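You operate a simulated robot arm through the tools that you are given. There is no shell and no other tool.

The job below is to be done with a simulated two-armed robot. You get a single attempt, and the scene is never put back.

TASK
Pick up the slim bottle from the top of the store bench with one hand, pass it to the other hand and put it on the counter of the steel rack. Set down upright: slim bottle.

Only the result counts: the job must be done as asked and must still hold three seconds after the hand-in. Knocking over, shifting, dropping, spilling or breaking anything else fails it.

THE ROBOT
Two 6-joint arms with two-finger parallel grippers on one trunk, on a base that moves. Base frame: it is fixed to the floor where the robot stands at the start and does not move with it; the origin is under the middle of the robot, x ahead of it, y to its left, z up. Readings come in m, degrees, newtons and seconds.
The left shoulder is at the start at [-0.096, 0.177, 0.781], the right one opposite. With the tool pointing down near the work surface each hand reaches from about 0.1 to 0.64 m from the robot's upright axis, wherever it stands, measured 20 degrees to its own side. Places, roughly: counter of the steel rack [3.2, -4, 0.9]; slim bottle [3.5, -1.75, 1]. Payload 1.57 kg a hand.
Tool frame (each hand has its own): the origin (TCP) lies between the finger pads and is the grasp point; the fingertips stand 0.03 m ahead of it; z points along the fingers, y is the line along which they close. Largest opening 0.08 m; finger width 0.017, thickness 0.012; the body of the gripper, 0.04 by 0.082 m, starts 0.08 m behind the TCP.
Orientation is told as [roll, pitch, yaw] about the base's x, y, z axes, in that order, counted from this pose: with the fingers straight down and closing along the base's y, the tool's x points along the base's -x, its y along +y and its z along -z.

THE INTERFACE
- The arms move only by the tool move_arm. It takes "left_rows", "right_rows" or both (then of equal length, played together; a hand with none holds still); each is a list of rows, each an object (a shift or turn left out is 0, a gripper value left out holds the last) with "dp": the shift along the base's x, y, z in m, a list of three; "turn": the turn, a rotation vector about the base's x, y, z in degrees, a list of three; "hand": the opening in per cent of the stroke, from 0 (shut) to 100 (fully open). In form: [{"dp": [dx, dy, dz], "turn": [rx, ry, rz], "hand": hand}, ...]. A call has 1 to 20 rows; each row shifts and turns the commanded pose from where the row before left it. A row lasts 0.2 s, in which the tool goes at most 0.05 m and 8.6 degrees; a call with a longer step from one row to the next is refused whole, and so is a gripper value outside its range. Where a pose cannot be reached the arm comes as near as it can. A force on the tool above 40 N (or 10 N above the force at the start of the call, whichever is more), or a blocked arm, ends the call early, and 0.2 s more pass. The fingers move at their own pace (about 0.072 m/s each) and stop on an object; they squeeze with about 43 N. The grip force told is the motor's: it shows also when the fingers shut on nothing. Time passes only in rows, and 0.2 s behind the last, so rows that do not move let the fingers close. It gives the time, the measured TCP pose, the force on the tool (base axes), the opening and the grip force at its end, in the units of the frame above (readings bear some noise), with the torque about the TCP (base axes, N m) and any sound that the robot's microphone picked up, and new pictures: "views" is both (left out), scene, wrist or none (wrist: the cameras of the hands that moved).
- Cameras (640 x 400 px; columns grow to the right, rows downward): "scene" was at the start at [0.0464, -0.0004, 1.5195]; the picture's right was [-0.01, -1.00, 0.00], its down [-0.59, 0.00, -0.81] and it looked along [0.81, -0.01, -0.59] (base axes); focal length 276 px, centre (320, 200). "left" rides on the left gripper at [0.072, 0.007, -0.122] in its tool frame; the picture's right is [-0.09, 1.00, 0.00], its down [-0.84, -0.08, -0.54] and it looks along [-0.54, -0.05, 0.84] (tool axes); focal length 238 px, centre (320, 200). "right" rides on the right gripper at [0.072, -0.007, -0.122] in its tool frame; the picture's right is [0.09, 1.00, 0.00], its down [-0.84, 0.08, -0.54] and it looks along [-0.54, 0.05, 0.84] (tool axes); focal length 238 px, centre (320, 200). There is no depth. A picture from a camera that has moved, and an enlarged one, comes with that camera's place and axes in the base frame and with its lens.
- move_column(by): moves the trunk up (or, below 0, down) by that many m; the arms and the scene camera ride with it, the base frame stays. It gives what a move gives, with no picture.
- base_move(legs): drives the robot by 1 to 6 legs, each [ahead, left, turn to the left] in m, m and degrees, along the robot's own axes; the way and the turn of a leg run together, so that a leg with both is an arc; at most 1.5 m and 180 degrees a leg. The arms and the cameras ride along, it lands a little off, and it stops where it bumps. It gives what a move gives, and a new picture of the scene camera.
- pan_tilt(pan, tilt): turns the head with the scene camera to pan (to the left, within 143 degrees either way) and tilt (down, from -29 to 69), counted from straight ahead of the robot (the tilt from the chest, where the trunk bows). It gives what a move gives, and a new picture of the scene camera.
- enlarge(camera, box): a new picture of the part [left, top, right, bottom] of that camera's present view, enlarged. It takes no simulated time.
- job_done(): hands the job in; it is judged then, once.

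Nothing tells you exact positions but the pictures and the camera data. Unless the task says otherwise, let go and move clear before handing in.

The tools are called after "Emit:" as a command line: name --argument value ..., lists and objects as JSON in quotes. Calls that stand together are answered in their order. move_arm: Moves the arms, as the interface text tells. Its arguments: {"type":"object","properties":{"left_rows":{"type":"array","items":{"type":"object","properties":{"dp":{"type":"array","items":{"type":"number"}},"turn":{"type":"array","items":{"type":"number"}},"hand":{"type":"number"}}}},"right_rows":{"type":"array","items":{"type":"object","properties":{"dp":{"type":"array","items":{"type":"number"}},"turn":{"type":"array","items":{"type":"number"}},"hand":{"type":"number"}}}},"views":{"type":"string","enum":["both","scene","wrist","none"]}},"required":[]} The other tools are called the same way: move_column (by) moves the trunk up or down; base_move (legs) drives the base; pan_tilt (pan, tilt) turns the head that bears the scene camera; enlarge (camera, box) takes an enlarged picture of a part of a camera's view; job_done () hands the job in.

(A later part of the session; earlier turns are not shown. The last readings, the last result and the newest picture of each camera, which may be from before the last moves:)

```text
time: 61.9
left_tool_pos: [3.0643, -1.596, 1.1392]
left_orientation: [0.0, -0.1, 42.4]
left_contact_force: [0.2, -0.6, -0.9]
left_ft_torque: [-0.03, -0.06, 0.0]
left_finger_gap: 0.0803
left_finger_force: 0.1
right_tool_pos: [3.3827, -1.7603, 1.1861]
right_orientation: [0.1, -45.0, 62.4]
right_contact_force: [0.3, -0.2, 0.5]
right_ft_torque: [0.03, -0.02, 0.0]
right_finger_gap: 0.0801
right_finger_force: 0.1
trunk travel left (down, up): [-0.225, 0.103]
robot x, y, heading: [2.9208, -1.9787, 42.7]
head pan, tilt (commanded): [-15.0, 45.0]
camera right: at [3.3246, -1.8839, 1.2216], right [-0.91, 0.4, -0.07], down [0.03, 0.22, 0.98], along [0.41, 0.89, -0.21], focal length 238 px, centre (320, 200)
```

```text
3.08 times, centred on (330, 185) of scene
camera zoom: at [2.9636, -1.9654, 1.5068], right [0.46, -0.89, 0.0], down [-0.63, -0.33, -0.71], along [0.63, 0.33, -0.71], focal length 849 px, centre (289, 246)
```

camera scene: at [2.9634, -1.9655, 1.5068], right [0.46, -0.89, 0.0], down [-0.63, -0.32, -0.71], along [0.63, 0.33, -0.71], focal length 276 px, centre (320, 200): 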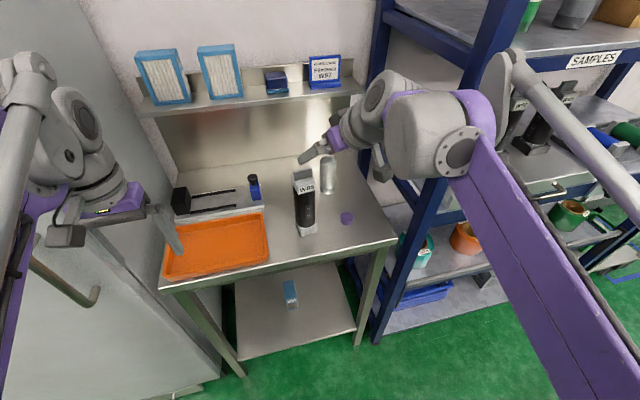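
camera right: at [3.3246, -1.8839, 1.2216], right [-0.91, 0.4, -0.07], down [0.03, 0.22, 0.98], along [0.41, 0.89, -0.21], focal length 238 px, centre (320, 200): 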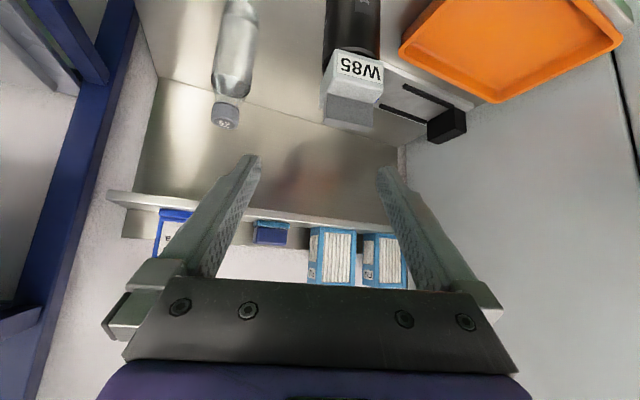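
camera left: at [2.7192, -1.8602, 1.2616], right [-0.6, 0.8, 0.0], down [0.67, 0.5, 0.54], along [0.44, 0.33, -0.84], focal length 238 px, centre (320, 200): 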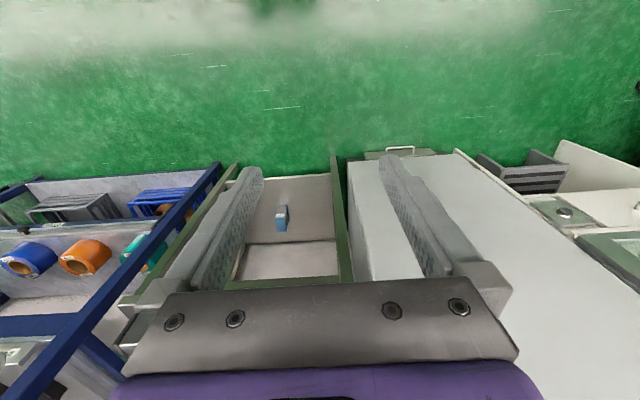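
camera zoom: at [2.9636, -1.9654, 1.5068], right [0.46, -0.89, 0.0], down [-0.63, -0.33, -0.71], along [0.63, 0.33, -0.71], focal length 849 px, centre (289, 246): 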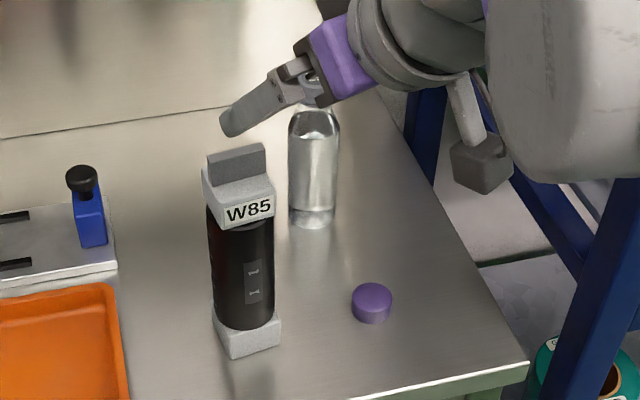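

The fix is consistent: bottle axis near (3.547, -1.692), base about z 0.90, cap top about 1.077. I move the right hand sideways away from the gauge, then down to a pre-grasp point on the tilted approach line.

Emit:
move_arm --right_rows '[{"dp": [0.0262, -0.0112, 0], "hand": 100}, {"dp": [0.0262, -0.0112, 0]}, {"dp": [0.0263, -0.0113, 0]}, {"dp": [0.0263, -0.0113, 0]}, {"dp": [0, 0, -0.025]}, {"dp": [0, 0, -0.025]}, {"dp": [0, 0, -0.025]}, {"dp": [0, 0, -0.024]}, {}]' --views "both"

Emit:
enlarge --camera "right" --box '[200, 0, 440, 200]'

Emit:
enlarge --camera "scene" --box '[240, 50, 440, 250]'

```text
time: 63.9
left_tool_pos: [3.0645, -1.5961, 1.14]
left_orientation: [0.0, -0.1, 42.2]
left_contact_force: [-0.1, -0.2, -0.7]
left_ft_torque: [0.0, 0.01, 0.02]
left_finger_gap: 0.0801
left_finger_force: 0.1
right_tool_pos: [3.4884, -1.8045, 1.0853]
right_orientation: [-0.1, -45.1, 62.4]
right_contact_force: [0.4, 0.4, -0.5]
right_ft_torque: [0.0, 0.02, 0.0]
right_finger_gap: 0.0799
right_finger_force: 0.1
trunk travel left (down, up): [-0.225, 0.103]
robot x, y, heading: [2.92, -1.9792, 42.5]
head pan, tilt (commanded): [-15.0, 45.0]
camera scene: at [2.9635, -1.9654, 1.5068], right [0.46, -0.89, 0.0], down [-0.63, -0.33, -0.71], along [0.63, 0.33, -0.71], focal length 276 px, centre (320, 200)
camera right: at [3.4308, -1.9283, 1.1217], right [-0.91, 0.4, -0.07], down [0.03, 0.22, 0.98], along [0.41, 0.89, -0.21], focal length 238 px, centre (320, 200)
```

scene: 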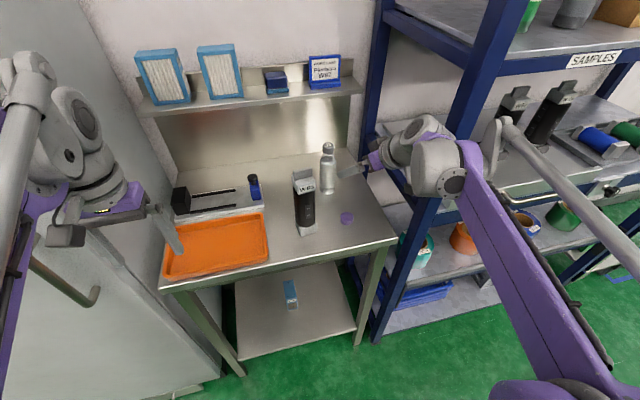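
right: 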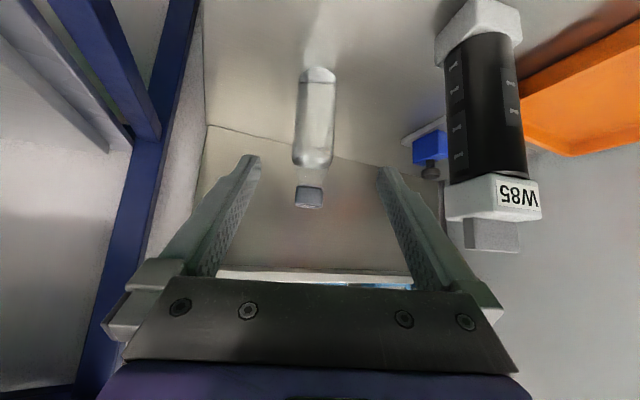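

```text
2.00 times, centred on (320, 100) of right
camera zoom: at [3.4308, -1.9283, 1.1217], right [-0.91, 0.4, -0.07], down [0.03, 0.22, 0.98], along [0.41, 0.89, -0.21], focal length 477 px, centre (320, 400)
```

zoom: 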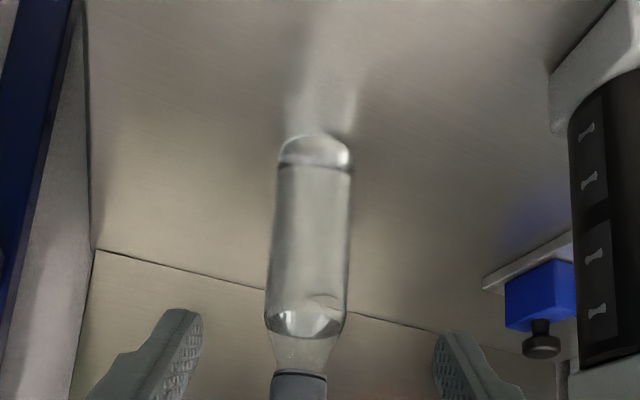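

```text
2.00 times, centred on (340, 150) of scene
camera zoom: at [2.9635, -1.9654, 1.5068], right [0.46, -0.89, 0.0], down [-0.63, -0.33, -0.71], along [0.63, 0.33, -0.71], focal length 552 px, centre (280, 300)
```

zoom: 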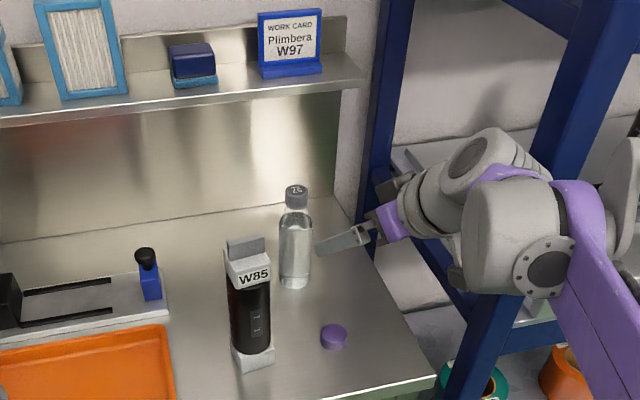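

The bottle sits nearly centred between the open fingers, at about (3.556, -1.685). I advance partway along the tilted line and check again.

Emit:
move_arm --right_rows '[{"dp": [0.0085, 0.0149, -0.0156]}, {"dp": [0.0085, 0.0149, -0.0156]}, {"dp": [0.0085, 0.0149, -0.0156]}, {"dp": [0.0085, 0.0149, -0.0156]}, {"dp": [0.0085, 0.0149, -0.0156]}, {}]' --views "both"

Emit:
enlarge --camera "right" --box '[200, 20, 440, 220]'

Emit:
enlarge --camera "scene" --box '[260, 100, 420, 250]'

```text
time: 65.3
left_tool_pos: [3.0643, -1.5967, 1.1404]
left_orientation: [0.0, 0.0, 42.2]
left_contact_force: [0.9, 0.5, -0.1]
left_ft_torque: [0.0, 0.01, -0.01]
left_finger_gap: 0.0802
left_finger_force: 0.1
right_tool_pos: [3.5303, -1.7314, 1.0099]
right_orientation: [0.0, -45.0, 62.5]
right_contact_force: [0.1, 0.4, -0.7]
right_ft_torque: [0.02, 0.03, 0.01]
right_finger_gap: 0.08
right_finger_force: 0.2
trunk travel left (down, up): [-0.225, 0.103]
robot x, y, heading: [2.9185, -1.9796, 42.7]
head pan, tilt (commanded): [-15.0, 45.0]
camera scene: at [2.9632, -1.9657, 1.5068], right [0.46, -0.89, 0.0], down [-0.63, -0.32, -0.71], along [0.63, 0.33, -0.71], focal length 276 px, centre (320, 200)
camera right: at [3.4723, -1.8565, 1.0453], right [-0.91, 0.4, -0.07], down [0.03, 0.22, 0.98], along [0.41, 0.89, -0.21], focal length 238 px, centre (320, 200)
```

scene: 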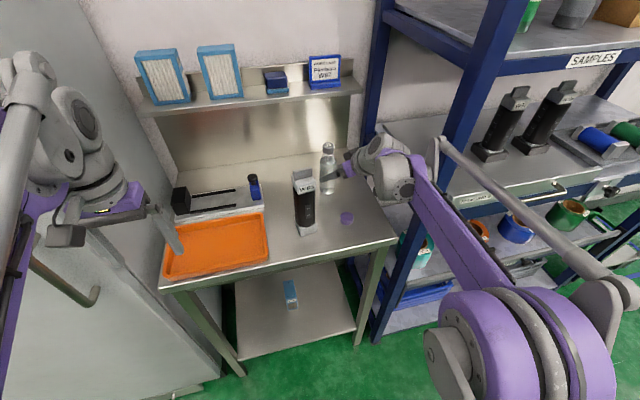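
right: 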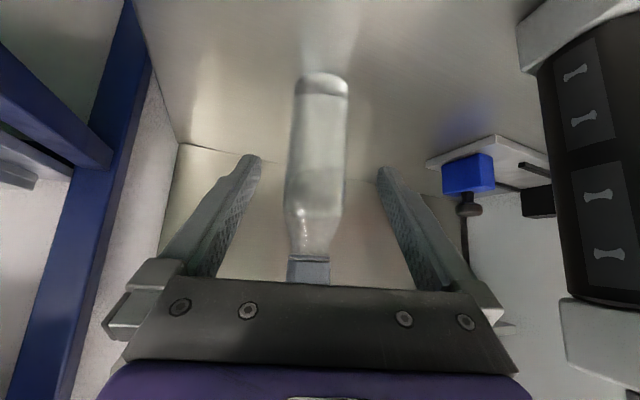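

```text
2.00 times, centred on (320, 120) of right
camera zoom: at [3.4723, -1.8565, 1.0453], right [-0.91, 0.4, -0.07], down [0.03, 0.22, 0.98], along [0.41, 0.89, -0.21], focal length 477 px, centre (320, 360)
```

zoom: 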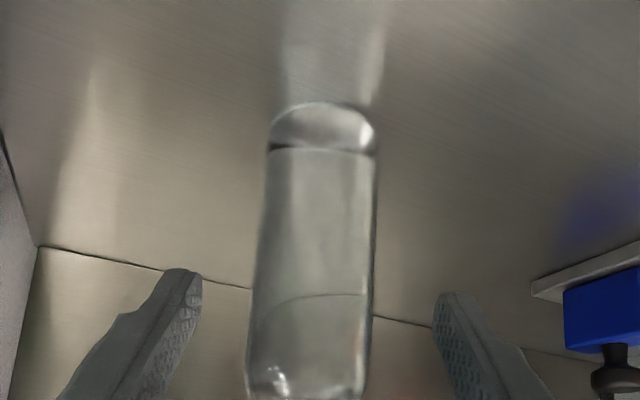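

```text
2.67 times, centred on (340, 175) of scene
camera zoom: at [2.9632, -1.9657, 1.5068], right [0.46, -0.89, 0.0], down [-0.63, -0.32, -0.71], along [0.63, 0.33, -0.71], focal length 736 px, centre (267, 267)
```

zoom: 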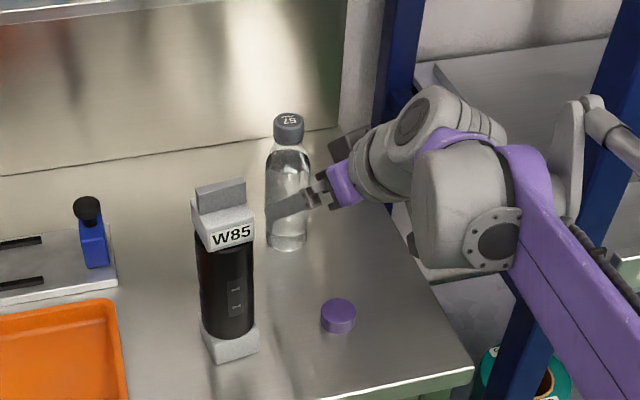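

The bottle is still centred between the fingers and its base computes to (3.558, -1.684). I finish the approach down to about 0.06 m above the bench.

Emit:
move_arm --right_rows '[{"dp": [0.0092, 0.0158, -0.0166]}, {"dp": [0.0092, 0.0158, -0.0166]}, {"dp": [0.0093, 0.0158, -0.0167]}, {}]' --views "both"

Emit:
enlarge --camera "right" --box '[200, 20, 440, 220]'

Emit:
enlarge --camera "scene" --box '[260, 100, 420, 250]'

```text
time: 66.3
left_tool_pos: [3.064, -1.5957, 1.141]
left_orientation: [0.0, -0.1, 42.3]
left_contact_force: [0.3, 0.3, 0.6]
left_ft_torque: [-0.01, 0.0, 0.03]
left_finger_gap: 0.08
left_finger_force: 0.0
right_tool_pos: [3.5592, -1.6846, 0.9588]
right_orientation: [0.0, -45.0, 62.4]
right_contact_force: [0.0, -1.0, -1.0]
right_ft_torque: [0.0, -0.02, -0.03]
right_finger_gap: 0.08
right_finger_force: 0.1
trunk travel left (down, up): [-0.225, 0.103]
robot x, y, heading: [2.9204, -1.9766, 42.5]
head pan, tilt (commanded): [-15.0, 45.0]
camera scene: at [2.9631, -1.9657, 1.5068], right [0.46, -0.89, 0.0], down [-0.63, -0.32, -0.71], along [0.63, 0.33, -0.71], focal length 276 px, centre (320, 200)
camera right: at [3.5026, -1.8078, 0.9953], right [-0.91, 0.4, -0.07], down [0.03, 0.22, 0.98], along [0.41, 0.89, -0.21], focal length 238 px, centre (320, 200)
```

scene: 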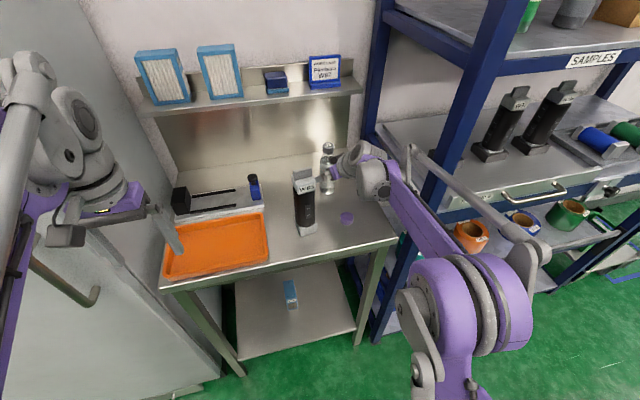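
right: 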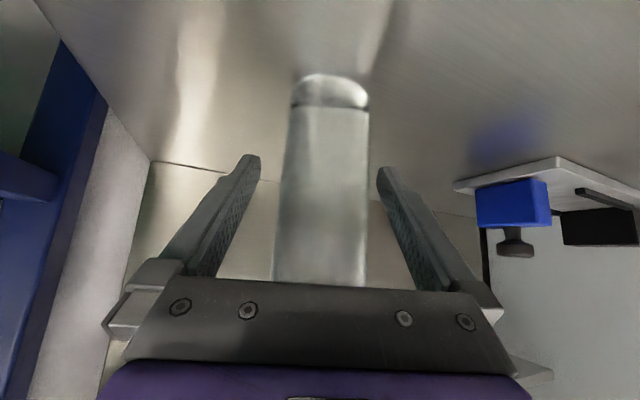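

```text
2.00 times, centred on (320, 120) of right
camera zoom: at [3.5026, -1.8078, 0.9953], right [-0.91, 0.4, -0.07], down [0.03, 0.22, 0.98], along [0.41, 0.89, -0.21], focal length 477 px, centre (320, 360)
```

zoom: 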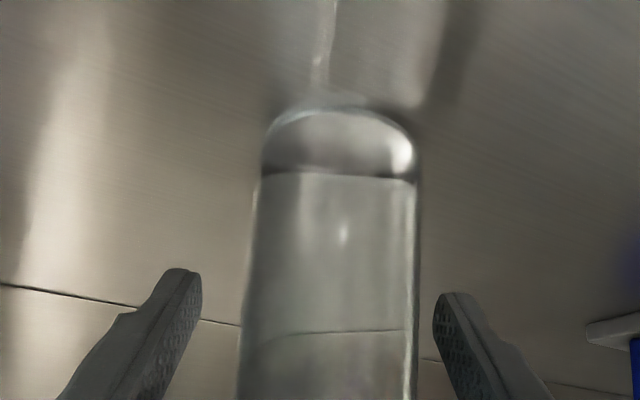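

```text
2.67 times, centred on (340, 175) of scene
camera zoom: at [2.9631, -1.9657, 1.5068], right [0.46, -0.89, 0.0], down [-0.63, -0.32, -0.71], along [0.63, 0.33, -0.71], focal length 736 px, centre (267, 267)
```

zoom: 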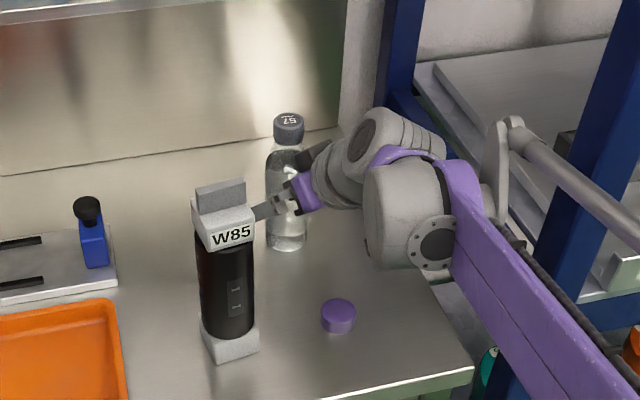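

The grasp point now coincides with the bottle's axis. I close the right hand on it.

Emit:
move_arm --right_rows '[{"hand": 0}, {}, {}, {}]' --views "both"

```text
time: 67.3
left_tool_pos: [3.0648, -1.5948, 1.141]
left_orientation: [0.0, -0.1, 42.3]
left_contact_force: [0.6, 0.4, 0.0]
left_ft_torque: [0.01, 0.0, 0.02]
left_finger_gap: 0.0799
left_finger_force: 0.1
right_tool_pos: [3.5606, -1.6825, 0.9593]
right_orientation: [0.0, -45.0, 62.4]
right_contact_force: [0.3, -0.3, 0.1]
right_ft_torque: [0.01, -0.04, -0.04]
right_finger_gap: 0.0508
right_finger_force: 43.0
trunk travel left (down, up): [-0.225, 0.103]
robot x, y, heading: [2.9245, -1.9768, 42.4]
head pan, tilt (commanded): [-15.0, 45.0]
camera scene: at [2.9638, -1.9653, 1.5067], right [0.46, -0.89, 0.0], down [-0.63, -0.33, -0.71], along [0.63, 0.33, -0.71], focal length 276 px, centre (320, 200)
camera right: at [3.5029, -1.8077, 0.9952], right [-0.91, 0.4, -0.07], down [0.03, 0.22, 0.98], along [0.41, 0.89, -0.21], focal length 238 px, centre (320, 200)
```

scene: 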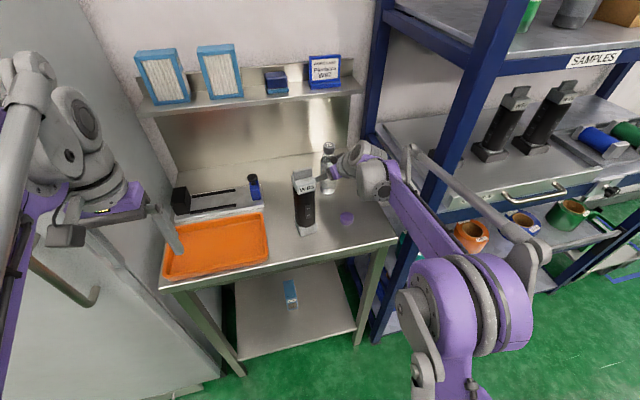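
right: 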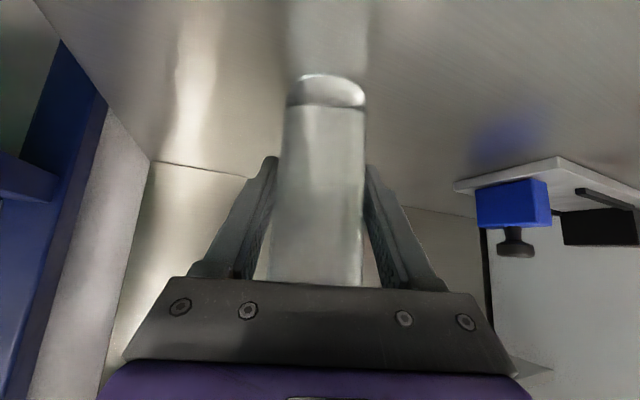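

The fingers stopped at 0.051 m with full grip, so I have the bottle. I lift it a little and check the load.

Emit:
move_arm --right_rows '[{"dp": [0, 0, 0.01]}, {"dp": [0, 0, 0.015]}, {"dp": [0, 0, 0.015]}, {}]' --views "both"

```text
time: 68.3
left_tool_pos: [3.0654, -1.5934, 1.1396]
left_orientation: [0.0, -0.1, 42.4]
left_contact_force: [0.3, 1.0, -0.3]
left_ft_torque: [-0.02, 0.04, -0.01]
left_finger_gap: 0.0799
left_finger_force: 0.1
right_tool_pos: [3.559, -1.6841, 1.0003]
right_orientation: [-0.1, -45.0, 62.4]
right_contact_force: [0.8, 0.1, -3.1]
right_ft_torque: [0.04, -0.02, 0.01]
right_finger_gap: 0.0511
right_finger_force: 43.4
trunk travel left (down, up): [-0.225, 0.103]
robot x, y, heading: [2.9251, -1.9761, 42.4]
head pan, tilt (commanded): [-15.0, 45.0]
camera scene: at [2.964, -1.9652, 1.5067], right [0.46, -0.89, 0.0], down [-0.63, -0.33, -0.71], along [0.63, 0.33, -0.71], focal length 276 px, centre (320, 200)
camera right: at [3.5008, -1.8082, 1.0366], right [-0.91, 0.4, -0.07], down [0.03, 0.22, 0.98], along [0.41, 0.89, -0.21], focal length 238 px, centre (320, 200)
```

scene: 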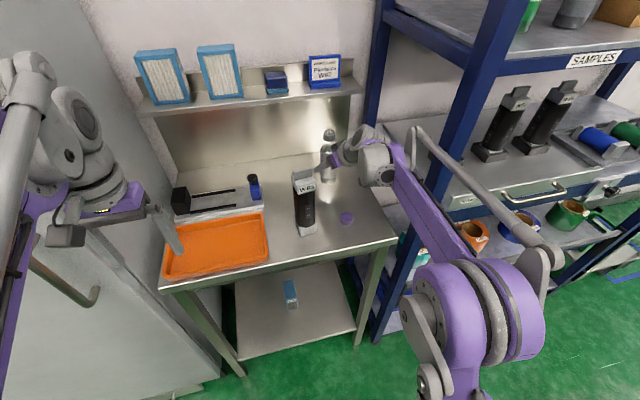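
right: 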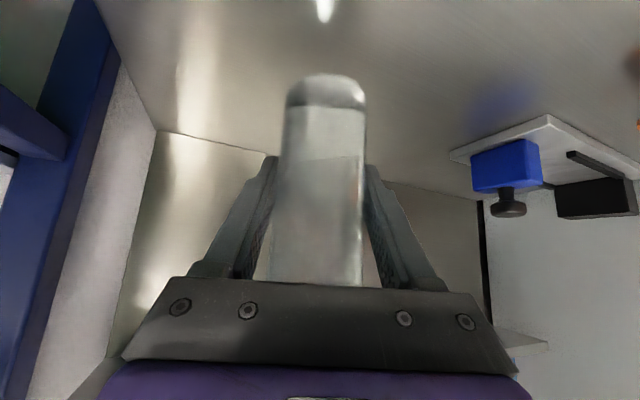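

The bottle is lifted (about 3 N of load) and stays upright. I draw it out to the right-front, away from the gauge, the puck and the shelf above, while rising.

Emit:
move_arm --right_rows '[{"dp": [-0.0139, -0.0266, 0.012]}, {"dp": [-0.0139, -0.0266, 0.018]}, {"dp": [-0.0139, -0.0266, 0.025]}, {"dp": [-0.0139, -0.0266, 0.03]}, {"dp": [-0.0139, -0.0266, 0.03]}, {"dp": [-0.0139, -0.0266, 0.03]}, {"dp": [0, 0, 0.03]}, {}]' --views "both"

```text
time: 70.1
left_tool_pos: [3.0646, -1.5951, 1.14]
left_orientation: [0.0, -0.1, 42.3]
left_contact_force: [0.5, -0.3, -0.4]
left_ft_torque: [0.02, -0.01, -0.02]
left_finger_gap: 0.08
left_finger_force: 0.1
right_tool_pos: [3.4714, -1.8406, 1.174]
right_orientation: [0.0, -45.0, 62.4]
right_contact_force: [-0.2, -0.2, -1.9]
right_ft_torque: [0.0, -0.03, 0.02]
right_finger_gap: 0.051
right_finger_force: 43.5
trunk travel left (down, up): [-0.225, 0.103]
robot x, y, heading: [2.9219, -1.9755, 42.3]
head pan, tilt (commanded): [-15.0, 45.0]
camera scene: at [2.9636, -1.9656, 1.5067], right [0.46, -0.89, 0.0], down [-0.63, -0.33, -0.71], along [0.63, 0.33, -0.71], focal length 276 px, centre (320, 200)
camera right: at [3.414, -1.9646, 1.2101], right [-0.91, 0.4, -0.07], down [0.03, 0.22, 0.98], along [0.41, 0.89, -0.21], focal length 238 px, centre (320, 200)
```

scene: 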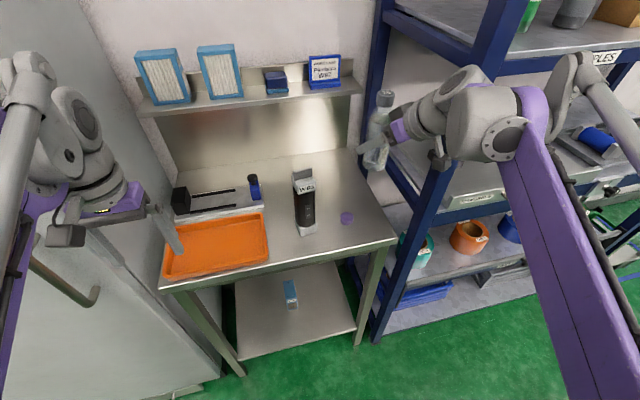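
right: 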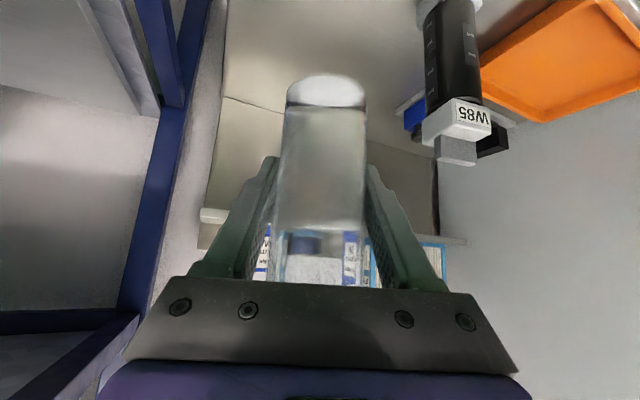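

The bottle is clear of the bench. I back the robot away into the aisle.

Emit:
base_move --legs '[[-0.34, 0.0, 0]]'

Emit:
pan_tilt --pan 0 --tilt 45

```text
time: 72.3
left_tool_pos: [2.8188, -1.8202, 1.1405]
left_orientation: [0.0, -0.1, 42.1]
left_contact_force: [0.2, 0.0, -0.4]
left_ft_torque: [0.02, 0.01, 0.06]
left_finger_gap: 0.0801
left_finger_force: 0.1
right_tool_pos: [3.2253, -2.0675, 1.1748]
right_orientation: [0.0, -45.0, 62.2]
right_contact_force: [-0.1, -0.2, -1.9]
right_ft_torque: [0.01, -0.01, -0.01]
right_finger_gap: 0.051
right_finger_force: 43.0
trunk travel left (down, up): [-0.225, 0.103]
robot x, y, heading: [2.6733, -2.1993, 42.2]
head pan, tilt (commanded): [-15.0, 45.0]
camera scene: at [2.7168, -2.19, 1.5068], right [0.46, -0.89, 0.0], down [-0.63, -0.32, -0.71], along [0.63, 0.32, -0.71], focal length 276 px, centre (320, 200)
```

scene: 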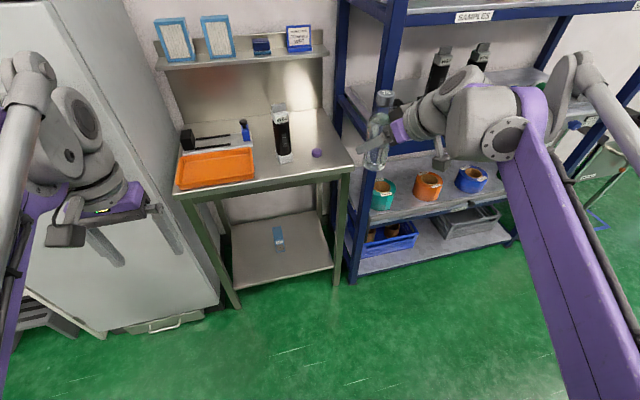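

```text
time: 73.1
left_tool_pos: [2.8193, -1.8206, 1.1396]
left_orientation: [0.0, -0.1, 42.1]
left_contact_force: [-1.0, 0.4, 0.1]
left_ft_torque: [0.01, 0.01, 0.02]
left_finger_gap: 0.08
left_finger_force: 0.1
right_tool_pos: [3.2259, -2.0668, 1.1738]
right_orientation: [0.0, -45.0, 62.2]
right_contact_force: [0.7, 0.0, -3.0]
right_ft_torque: [0.03, -0.01, -0.01]
right_finger_gap: 0.0509
right_finger_force: 42.4
trunk travel left (down, up): [-0.225, 0.103]
robot x, y, heading: [2.6763, -2.2005, 42.1]
head pan, tilt (commanded): [0.0, 45.0]
camera scene: at [2.7051, -2.1722, 1.5067], right [0.67, -0.74, 0.0], down [-0.52, -0.47, -0.71], along [0.52, 0.47, -0.71], focal length 276 px, centre (320, 200)
```

scene: 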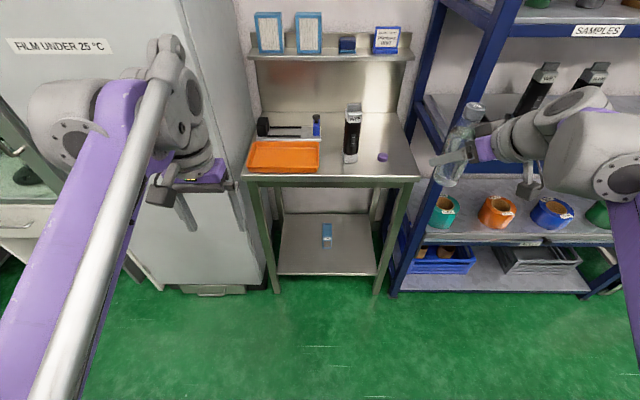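

I'm back in the aisle with the bottle in the right hand. For the hand-over I will bring the bottle in front of me, lower, with the right hand yawed further left so its arm stays to the right, while the left hand waits above.

Emit:
move_arm --right_rows '[{"dp": [-0.0213, 0.0119, -0.0204], "turn": [0, 0, 2.5]}, {"dp": [-0.0213, 0.0119, -0.0204], "turn": [0, 0, 2.5]}, {"dp": [-0.0213, 0.0119, -0.0204], "turn": [0, 0, 2.5]}, {"dp": [-0.0213, 0.0119, -0.0204], "turn": [0, 0, 2.5]}, {"dp": [-0.0213, 0.0119, -0.0204], "turn": [0, 0, 2.5]}, {"dp": [-0.0213, 0.0119, -0.0204], "turn": [0, 0, 2.5]}, {"dp": [-0.0213, 0.0119, -0.0204], "turn": [0, 0, 2.5]}, {"dp": [-0.0213, 0.0119, -0.0204], "turn": [0, 0, 2.5]}, {"dp": [-0.0213, 0.0119, -0.0204], "turn": [0, 0, 2.5]}, {"dp": [-0.0213, 0.0119, -0.0204], "turn": [0, 0, 2.5]}, {}]' --left_rows '[{"dp": [0, 0, 0.01]}, {"dp": [0, 0, 0.01]}, {"dp": [0, 0, 0.01]}, {}, {}, {}, {}, {}, {}, {}, {}]' --views "both"

```text
time: 75.5
left_tool_pos: [2.8166, -1.8207, 1.1694]
left_orientation: [0.0, -0.1, 42.1]
left_contact_force: [0.2, 0.2, -0.5]
left_ft_torque: [0.0, 0.0, 0.0]
left_finger_gap: 0.0798
left_finger_force: 0.0
right_tool_pos: [3.011, -1.9493, 0.9699]
right_orientation: [0.0, -45.0, 87.2]
right_contact_force: [0.7, 0.0, -2.9]
right_ft_torque: [-0.01, 0.0, 0.02]
right_finger_gap: 0.0509
right_finger_force: 42.8
trunk travel left (down, up): [-0.225, 0.103]
robot x, y, heading: [2.6762, -2.2023, 42.1]
head pan, tilt (commanded): [0.0, 45.0]
camera scene: at [2.7048, -2.1724, 1.5068], right [0.67, -0.74, 0.0], down [-0.52, -0.47, -0.71], along [0.52, 0.47, -0.71], focal length 276 px, centre (320, 200)
camera right: at [3.0109, -2.0862, 1.0059], right [-1.0, -0.02, -0.07], down [-0.07, 0.21, 0.98], along [0.0, 0.98, -0.21], focal length 238 px, centre (320, 200)
camera left: at [2.7602, -1.8629, 1.2914], right [-0.6, 0.8, 0.0], down [0.67, 0.5, 0.54], along [0.43, 0.33, -0.84], focal length 238 px, centre (320, 200)
```

scene: 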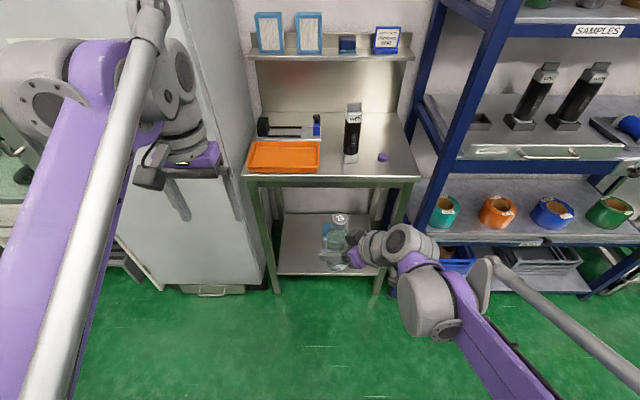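
right: 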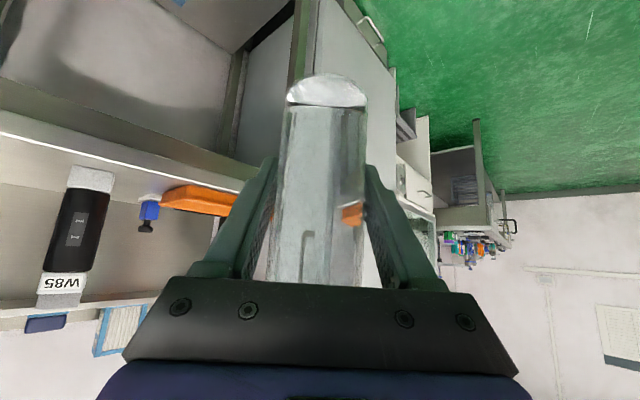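
left: 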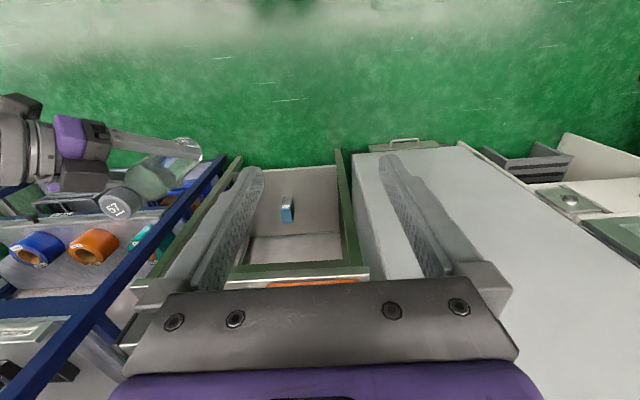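

The bottle hangs upright from the right hand at about (3.009, -1.950) with its cap near z 1.085. I bring the open left hand over it, staying above the cap.

Emit:
move_arm --left_rows '[{"dp": [0.0275, -0.0185, 0], "hand": 100}, {"dp": [0.0275, -0.0185, 0]}, {"dp": [0.0275, -0.0185, 0]}, {"dp": [0.0275, -0.0185, 0]}, {"dp": [0.0275, -0.0185, 0]}, {"dp": [0.0275, -0.0184, 0]}, {"dp": [0.0274, -0.0184, 0]}, {}]' --views "both"

Emit:
enlarge --camera "left" --box '[200, 60, 440, 240]'

Emit:
enlarge --camera "scene" --box '[220, 120, 420, 320]'

```text
time: 77.3
left_tool_pos: [3.01, -1.9503, 1.1696]
left_orientation: [-0.1, -0.1, 42.1]
left_contact_force: [-0.7, -0.2, -0.4]
left_ft_torque: [-0.03, 0.0, -0.04]
left_finger_gap: 0.0802
left_finger_force: 0.0
right_tool_pos: [3.0112, -1.9499, 0.97]
right_orientation: [0.1, -45.1, 87.2]
right_contact_force: [-0.3, -0.4, -2.8]
right_ft_torque: [0.01, -0.02, -0.01]
right_finger_gap: 0.0509
right_finger_force: 43.3
trunk travel left (down, up): [-0.225, 0.103]
robot x, y, heading: [2.6738, -2.2021, 41.9]
head pan, tilt (commanded): [0.0, 45.0]
camera scene: at [2.7041, -2.172, 1.5068], right [0.67, -0.74, 0.0], down [-0.52, -0.47, -0.71], along [0.52, 0.47, -0.71], focal length 276 px, centre (320, 200)
camera left: at [2.9528, -1.9923, 1.291], right [-0.6, 0.8, 0.0], down [0.67, 0.5, 0.54], along [0.44, 0.33, -0.84], focal length 238 px, centre (320, 200)
```

scene: 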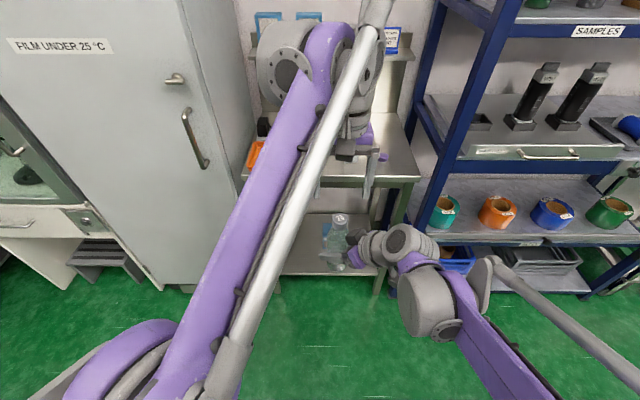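
left: 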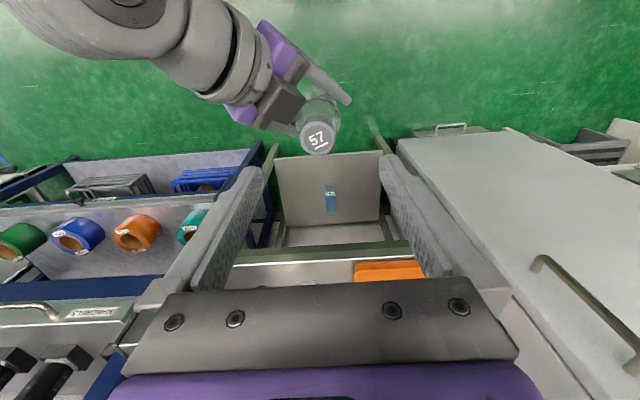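

```text
2.22 times, centred on (320, 150) of left
camera zoom: at [2.9528, -1.9923, 1.291], right [-0.6, 0.8, 0.0], down [0.67, 0.5, 0.54], along [0.44, 0.33, -0.84], focal length 530 px, centre (320, 311)
```

zoom: 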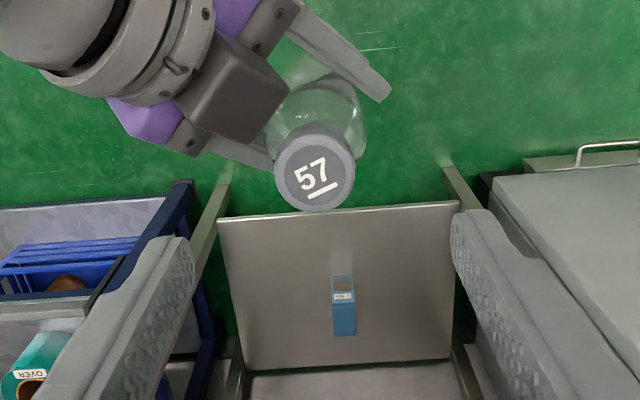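

```text
2.00 times, centred on (320, 220) of scene
camera zoom: at [2.7041, -2.172, 1.5068], right [0.67, -0.74, 0.0], down [-0.52, -0.47, -0.71], along [0.52, 0.47, -0.71], focal length 552 px, centre (320, 160)
```

zoom: 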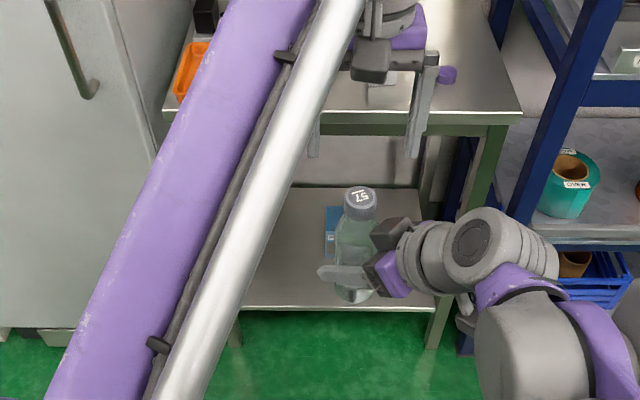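

The cap lies centred under the left hand, with its top at about z 1.085. I lower the left hand so the pads span the cap.

Emit:
move_arm --left_rows '[{"dp": [-0.0005, -0.0005, -0.0173]}, {"dp": [-0.0005, -0.0005, -0.0173]}, {"dp": [0, -0.0005, -0.0173]}, {"dp": [0, 0, -0.0173]}, {"dp": [0, 0, -0.0173]}, {}]' --views "both"

Emit:
enlarge --camera "left" --box '[200, 60, 440, 240]'

Emit:
enlarge --camera "scene" --box '[260, 150, 420, 300]'

```text
time: 78.7
left_tool_pos: [3.0112, -1.9523, 1.0833]
left_orientation: [0.0, -0.2, 42.0]
left_contact_force: [0.1, -0.4, 0.5]
left_ft_torque: [0.05, -0.01, 0.01]
left_finger_gap: 0.0798
left_finger_force: 0.1
right_tool_pos: [3.0117, -1.9491, 0.971]
right_orientation: [0.0, -45.0, 87.2]
right_contact_force: [-0.7, 0.6, -3.0]
right_ft_torque: [-0.02, -0.01, 0.0]
right_finger_gap: 0.0513
right_finger_force: 43.1
trunk travel left (down, up): [-0.225, 0.103]
robot x, y, heading: [2.677, -2.1984, 42.1]
head pan, tilt (commanded): [0.0, 45.0]
camera scene: at [2.7048, -2.1722, 1.5067], right [0.67, -0.74, 0.0], down [-0.52, -0.47, -0.71], along [0.52, 0.47, -0.71], focal length 276 px, centre (320, 200)
camera left: at [2.9539, -1.9943, 1.2041], right [-0.6, 0.8, 0.0], down [0.67, 0.5, 0.54], along [0.43, 0.33, -0.84], focal length 238 px, centre (320, 200)
```

scene: 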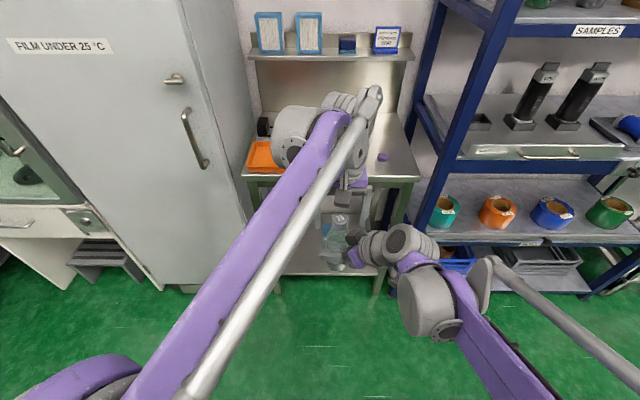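
left: 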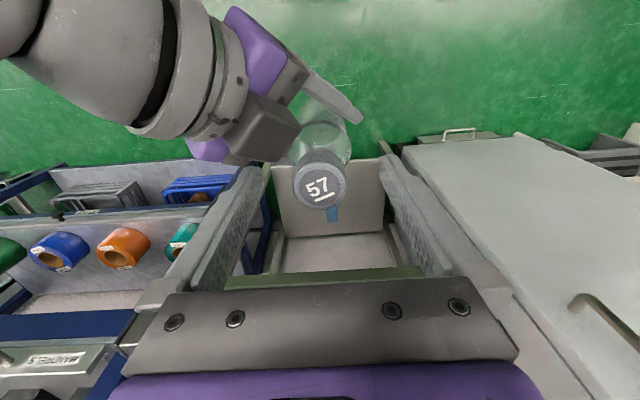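

```text
2.22 times, centred on (320, 150) of left
camera zoom: at [2.9539, -1.9943, 1.2041], right [-0.6, 0.8, 0.0], down [0.67, 0.5, 0.54], along [0.43, 0.33, -0.84], focal length 530 px, centre (320, 311)
```

zoom: 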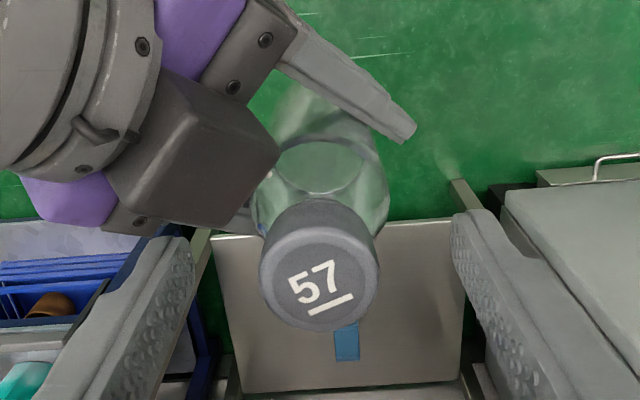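

```text
2.67 times, centred on (340, 225) of scene
camera zoom: at [2.7048, -2.1722, 1.5067], right [0.67, -0.74, 0.0], down [-0.52, -0.47, -0.71], along [0.52, 0.47, -0.71], focal length 736 px, centre (267, 133)
```

zoom: 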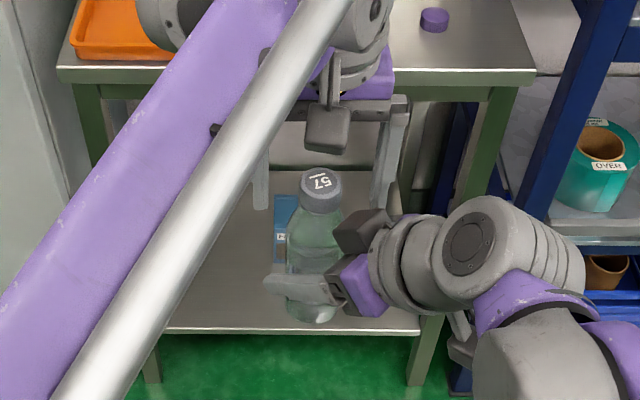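

The pads now straddle the cap with the cap a few millimetres toward me. I nudge the left hand back slightly and close it on the cap while the right still holds.

Emit:
move_arm --left_rows '[{"dp": [-0.003, -0.002, 0]}, {"hand": 0}, {}, {}, {}, {}]' --views "both"

Emit:
enlarge --camera "left" --box '[200, 60, 440, 240]'

```text
time: 79.5
left_tool_pos: [3.0135, -1.9573, 1.0821]
left_orientation: [-0.9, -0.5, 42.1]
left_contact_force: [19.4, -4.9, 2.8]
left_ft_torque: [-0.07, -0.31, 0.8]
left_finger_gap: 0.0419
left_finger_force: 31.7
right_tool_pos: [3.0059, -1.9497, 0.9697]
right_orientation: [0.2, -45.1, 87.8]
right_contact_force: [-18.5, 5.1, -4.5]
right_ft_torque: [-0.44, -1.87, -0.97]
right_finger_gap: 0.0522
right_finger_force: 43.2
trunk travel left (down, up): [-0.225, 0.103]
robot x, y, heading: [2.678, -2.2, 42.2]
head pan, tilt (commanded): [0.0, 45.0]
stopped in row 4 (left hand): the force on the tool passed its limit at 45 N (the readings are from after the stop); the commanded pose is now the measured one
camera scene: at [2.7048, -2.1723, 1.5067], right [0.67, -0.74, 0.0], down [-0.52, -0.47, -0.71], along [0.52, 0.47, -0.71], focal length 276 px, centre (320, 200)
camera left: at [2.9536, -1.9975, 1.2029], right [-0.6, 0.8, -0.01], down [0.66, 0.51, 0.55], along [0.45, 0.32, -0.83], focal length 238 px, centre (320, 200)
```

scene: 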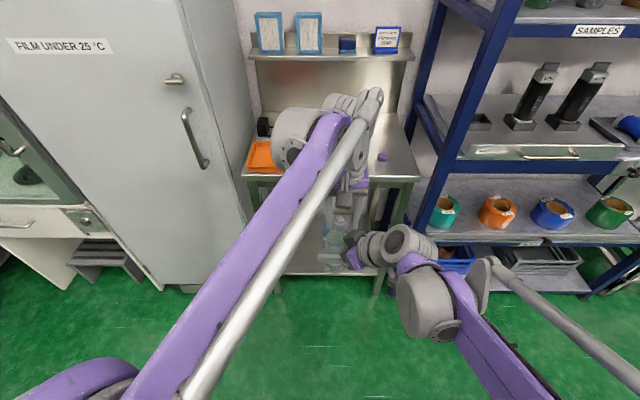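
left: 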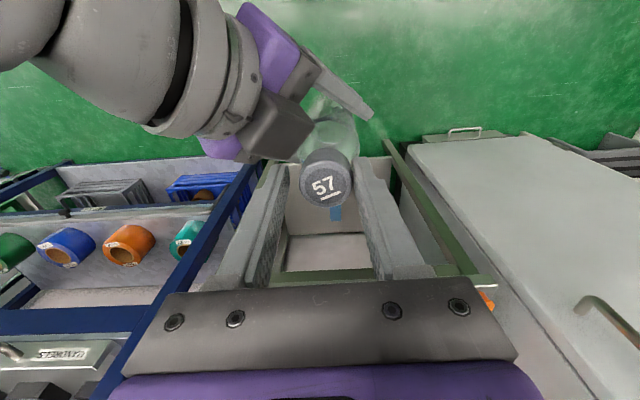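

```text
2.22 times, centred on (320, 150) of left
camera zoom: at [2.9536, -1.9975, 1.2029], right [-0.6, 0.8, -0.01], down [0.66, 0.51, 0.55], along [0.45, 0.32, -0.83], focal length 530 px, centre (320, 311)
```

zoom: 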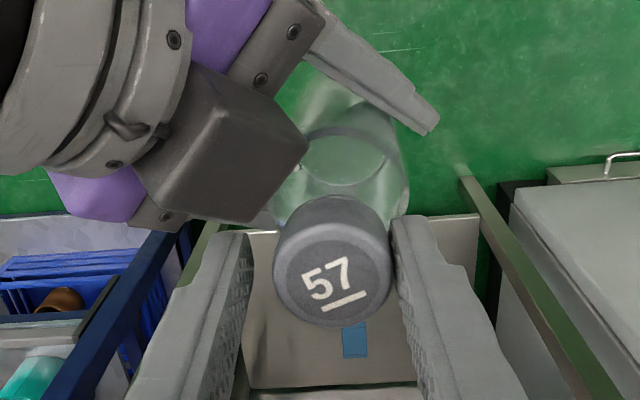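

The left hand met the cap off-centre: one finger touched first and pushed. I reopen the left hand slightly so I can recentre it.

Emit:
move_arm --left_rows '[{"hand": 75}, {}, {}]' --views "both"

Emit:
enlarge --camera "left" --box '[200, 60, 440, 240]'

```text
time: 80.3
left_tool_pos: [3.012, -1.9547, 1.0823]
left_orientation: [-0.6, -0.2, 42.0]
left_contact_force: [-0.2, 1.1, 0.8]
left_ft_torque: [-0.01, 0.0, 0.03]
left_finger_gap: 0.0604
left_finger_force: 0.1
right_tool_pos: [3.0076, -1.9492, 0.9703]
right_orientation: [0.1, -45.1, 87.6]
right_contact_force: [0.3, -0.4, -1.9]
right_ft_torque: [-0.03, 0.04, 0.01]
right_finger_gap: 0.0509
right_finger_force: 43.1
trunk travel left (down, up): [-0.225, 0.103]
robot x, y, heading: [2.6746, -2.2009, 42.0]
head pan, tilt (commanded): [0.0, 45.0]
camera scene: at [2.7048, -2.1722, 1.5067], right [0.67, -0.74, 0.0], down [-0.52, -0.47, -0.71], along [0.52, 0.47, -0.71], focal length 276 px, centre (320, 200)
camera left: at [2.9525, -1.9969, 1.2034], right [-0.6, 0.8, -0.01], down [0.67, 0.51, 0.55], along [0.44, 0.32, -0.84], focal length 238 px, centre (320, 200)
```

scene: 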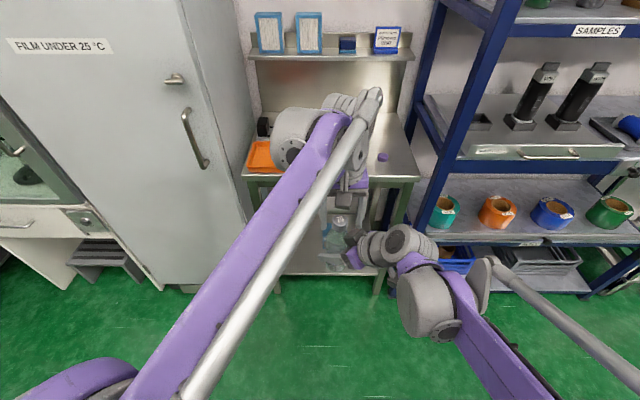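
left: 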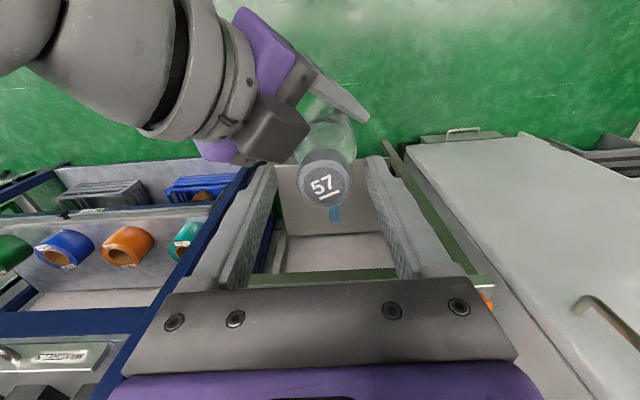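

```text
2.22 times, centred on (320, 150) of left
camera zoom: at [2.9525, -1.9969, 1.2034], right [-0.6, 0.8, -0.01], down [0.67, 0.51, 0.55], along [0.44, 0.32, -0.84], focal length 530 px, centre (320, 311)
```

zoom: 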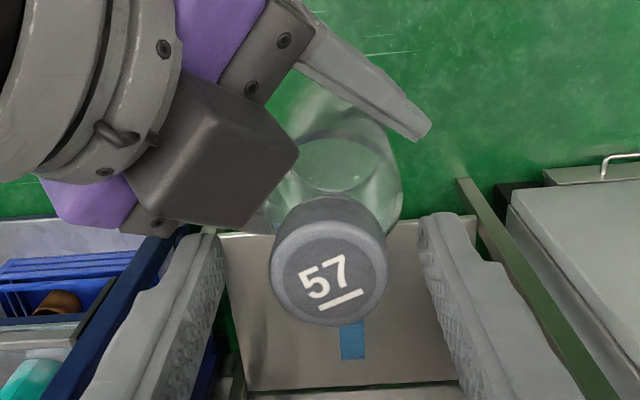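

The cap centre works out to be about 3.5 mm to the left and 5 mm toward me relative to the left hand. Before correcting I check from the right wrist camera whether the bottle shifted in the right hand.

Emit:
move_arm --right_rows '[{}]' --views "wrist"

Emit:
enlarge --camera "scene" --box '[290, 170, 410, 290]'

```text
time: 80.7
left_tool_pos: [3.0123, -1.9552, 1.0822]
left_orientation: [-0.6, -0.3, 42.0]
left_contact_force: [-0.1, -0.1, 0.0]
left_ft_torque: [0.03, -0.01, 0.0]
left_finger_gap: 0.06
left_finger_force: 0.0
right_tool_pos: [3.008, -1.9487, 0.969]
right_orientation: [0.3, -45.1, 87.6]
right_contact_force: [0.1, 0.6, -3.1]
right_ft_torque: [0.01, 0.03, -0.04]
right_finger_gap: 0.0512
right_finger_force: 42.7
trunk travel left (down, up): [-0.225, 0.103]
robot x, y, heading: [2.6745, -2.2028, 42.0]
head pan, tilt (commanded): [0.0, 45.0]
camera right: at [3.009, -2.0853, 1.0059], right [-1.0, -0.02, -0.06], down [-0.07, 0.21, 0.98], along [-0.01, 0.98, -0.21], focal length 238 px, centre (320, 200)
```

right: 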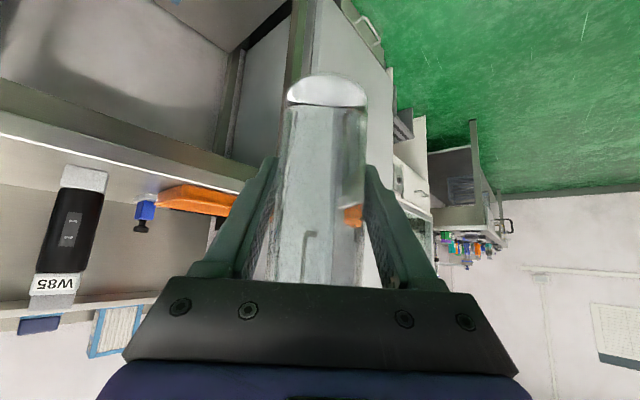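

```text
3.33 times, centred on (350, 230) of scene
camera zoom: at [2.7048, -2.1722, 1.5067], right [0.67, -0.74, 0.0], down [-0.52, -0.47, -0.71], along [0.52, 0.47, -0.71], focal length 920 px, centre (220, 100)
```

zoom: 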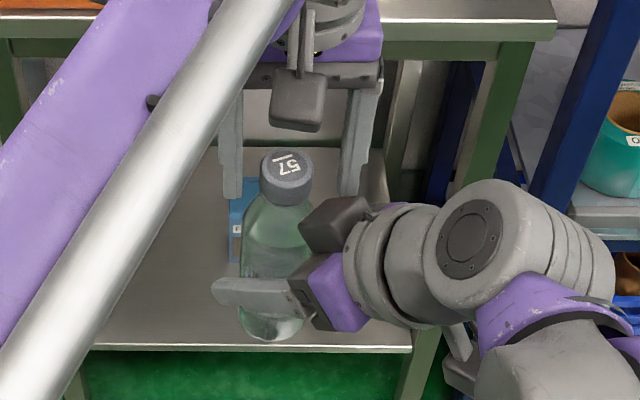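

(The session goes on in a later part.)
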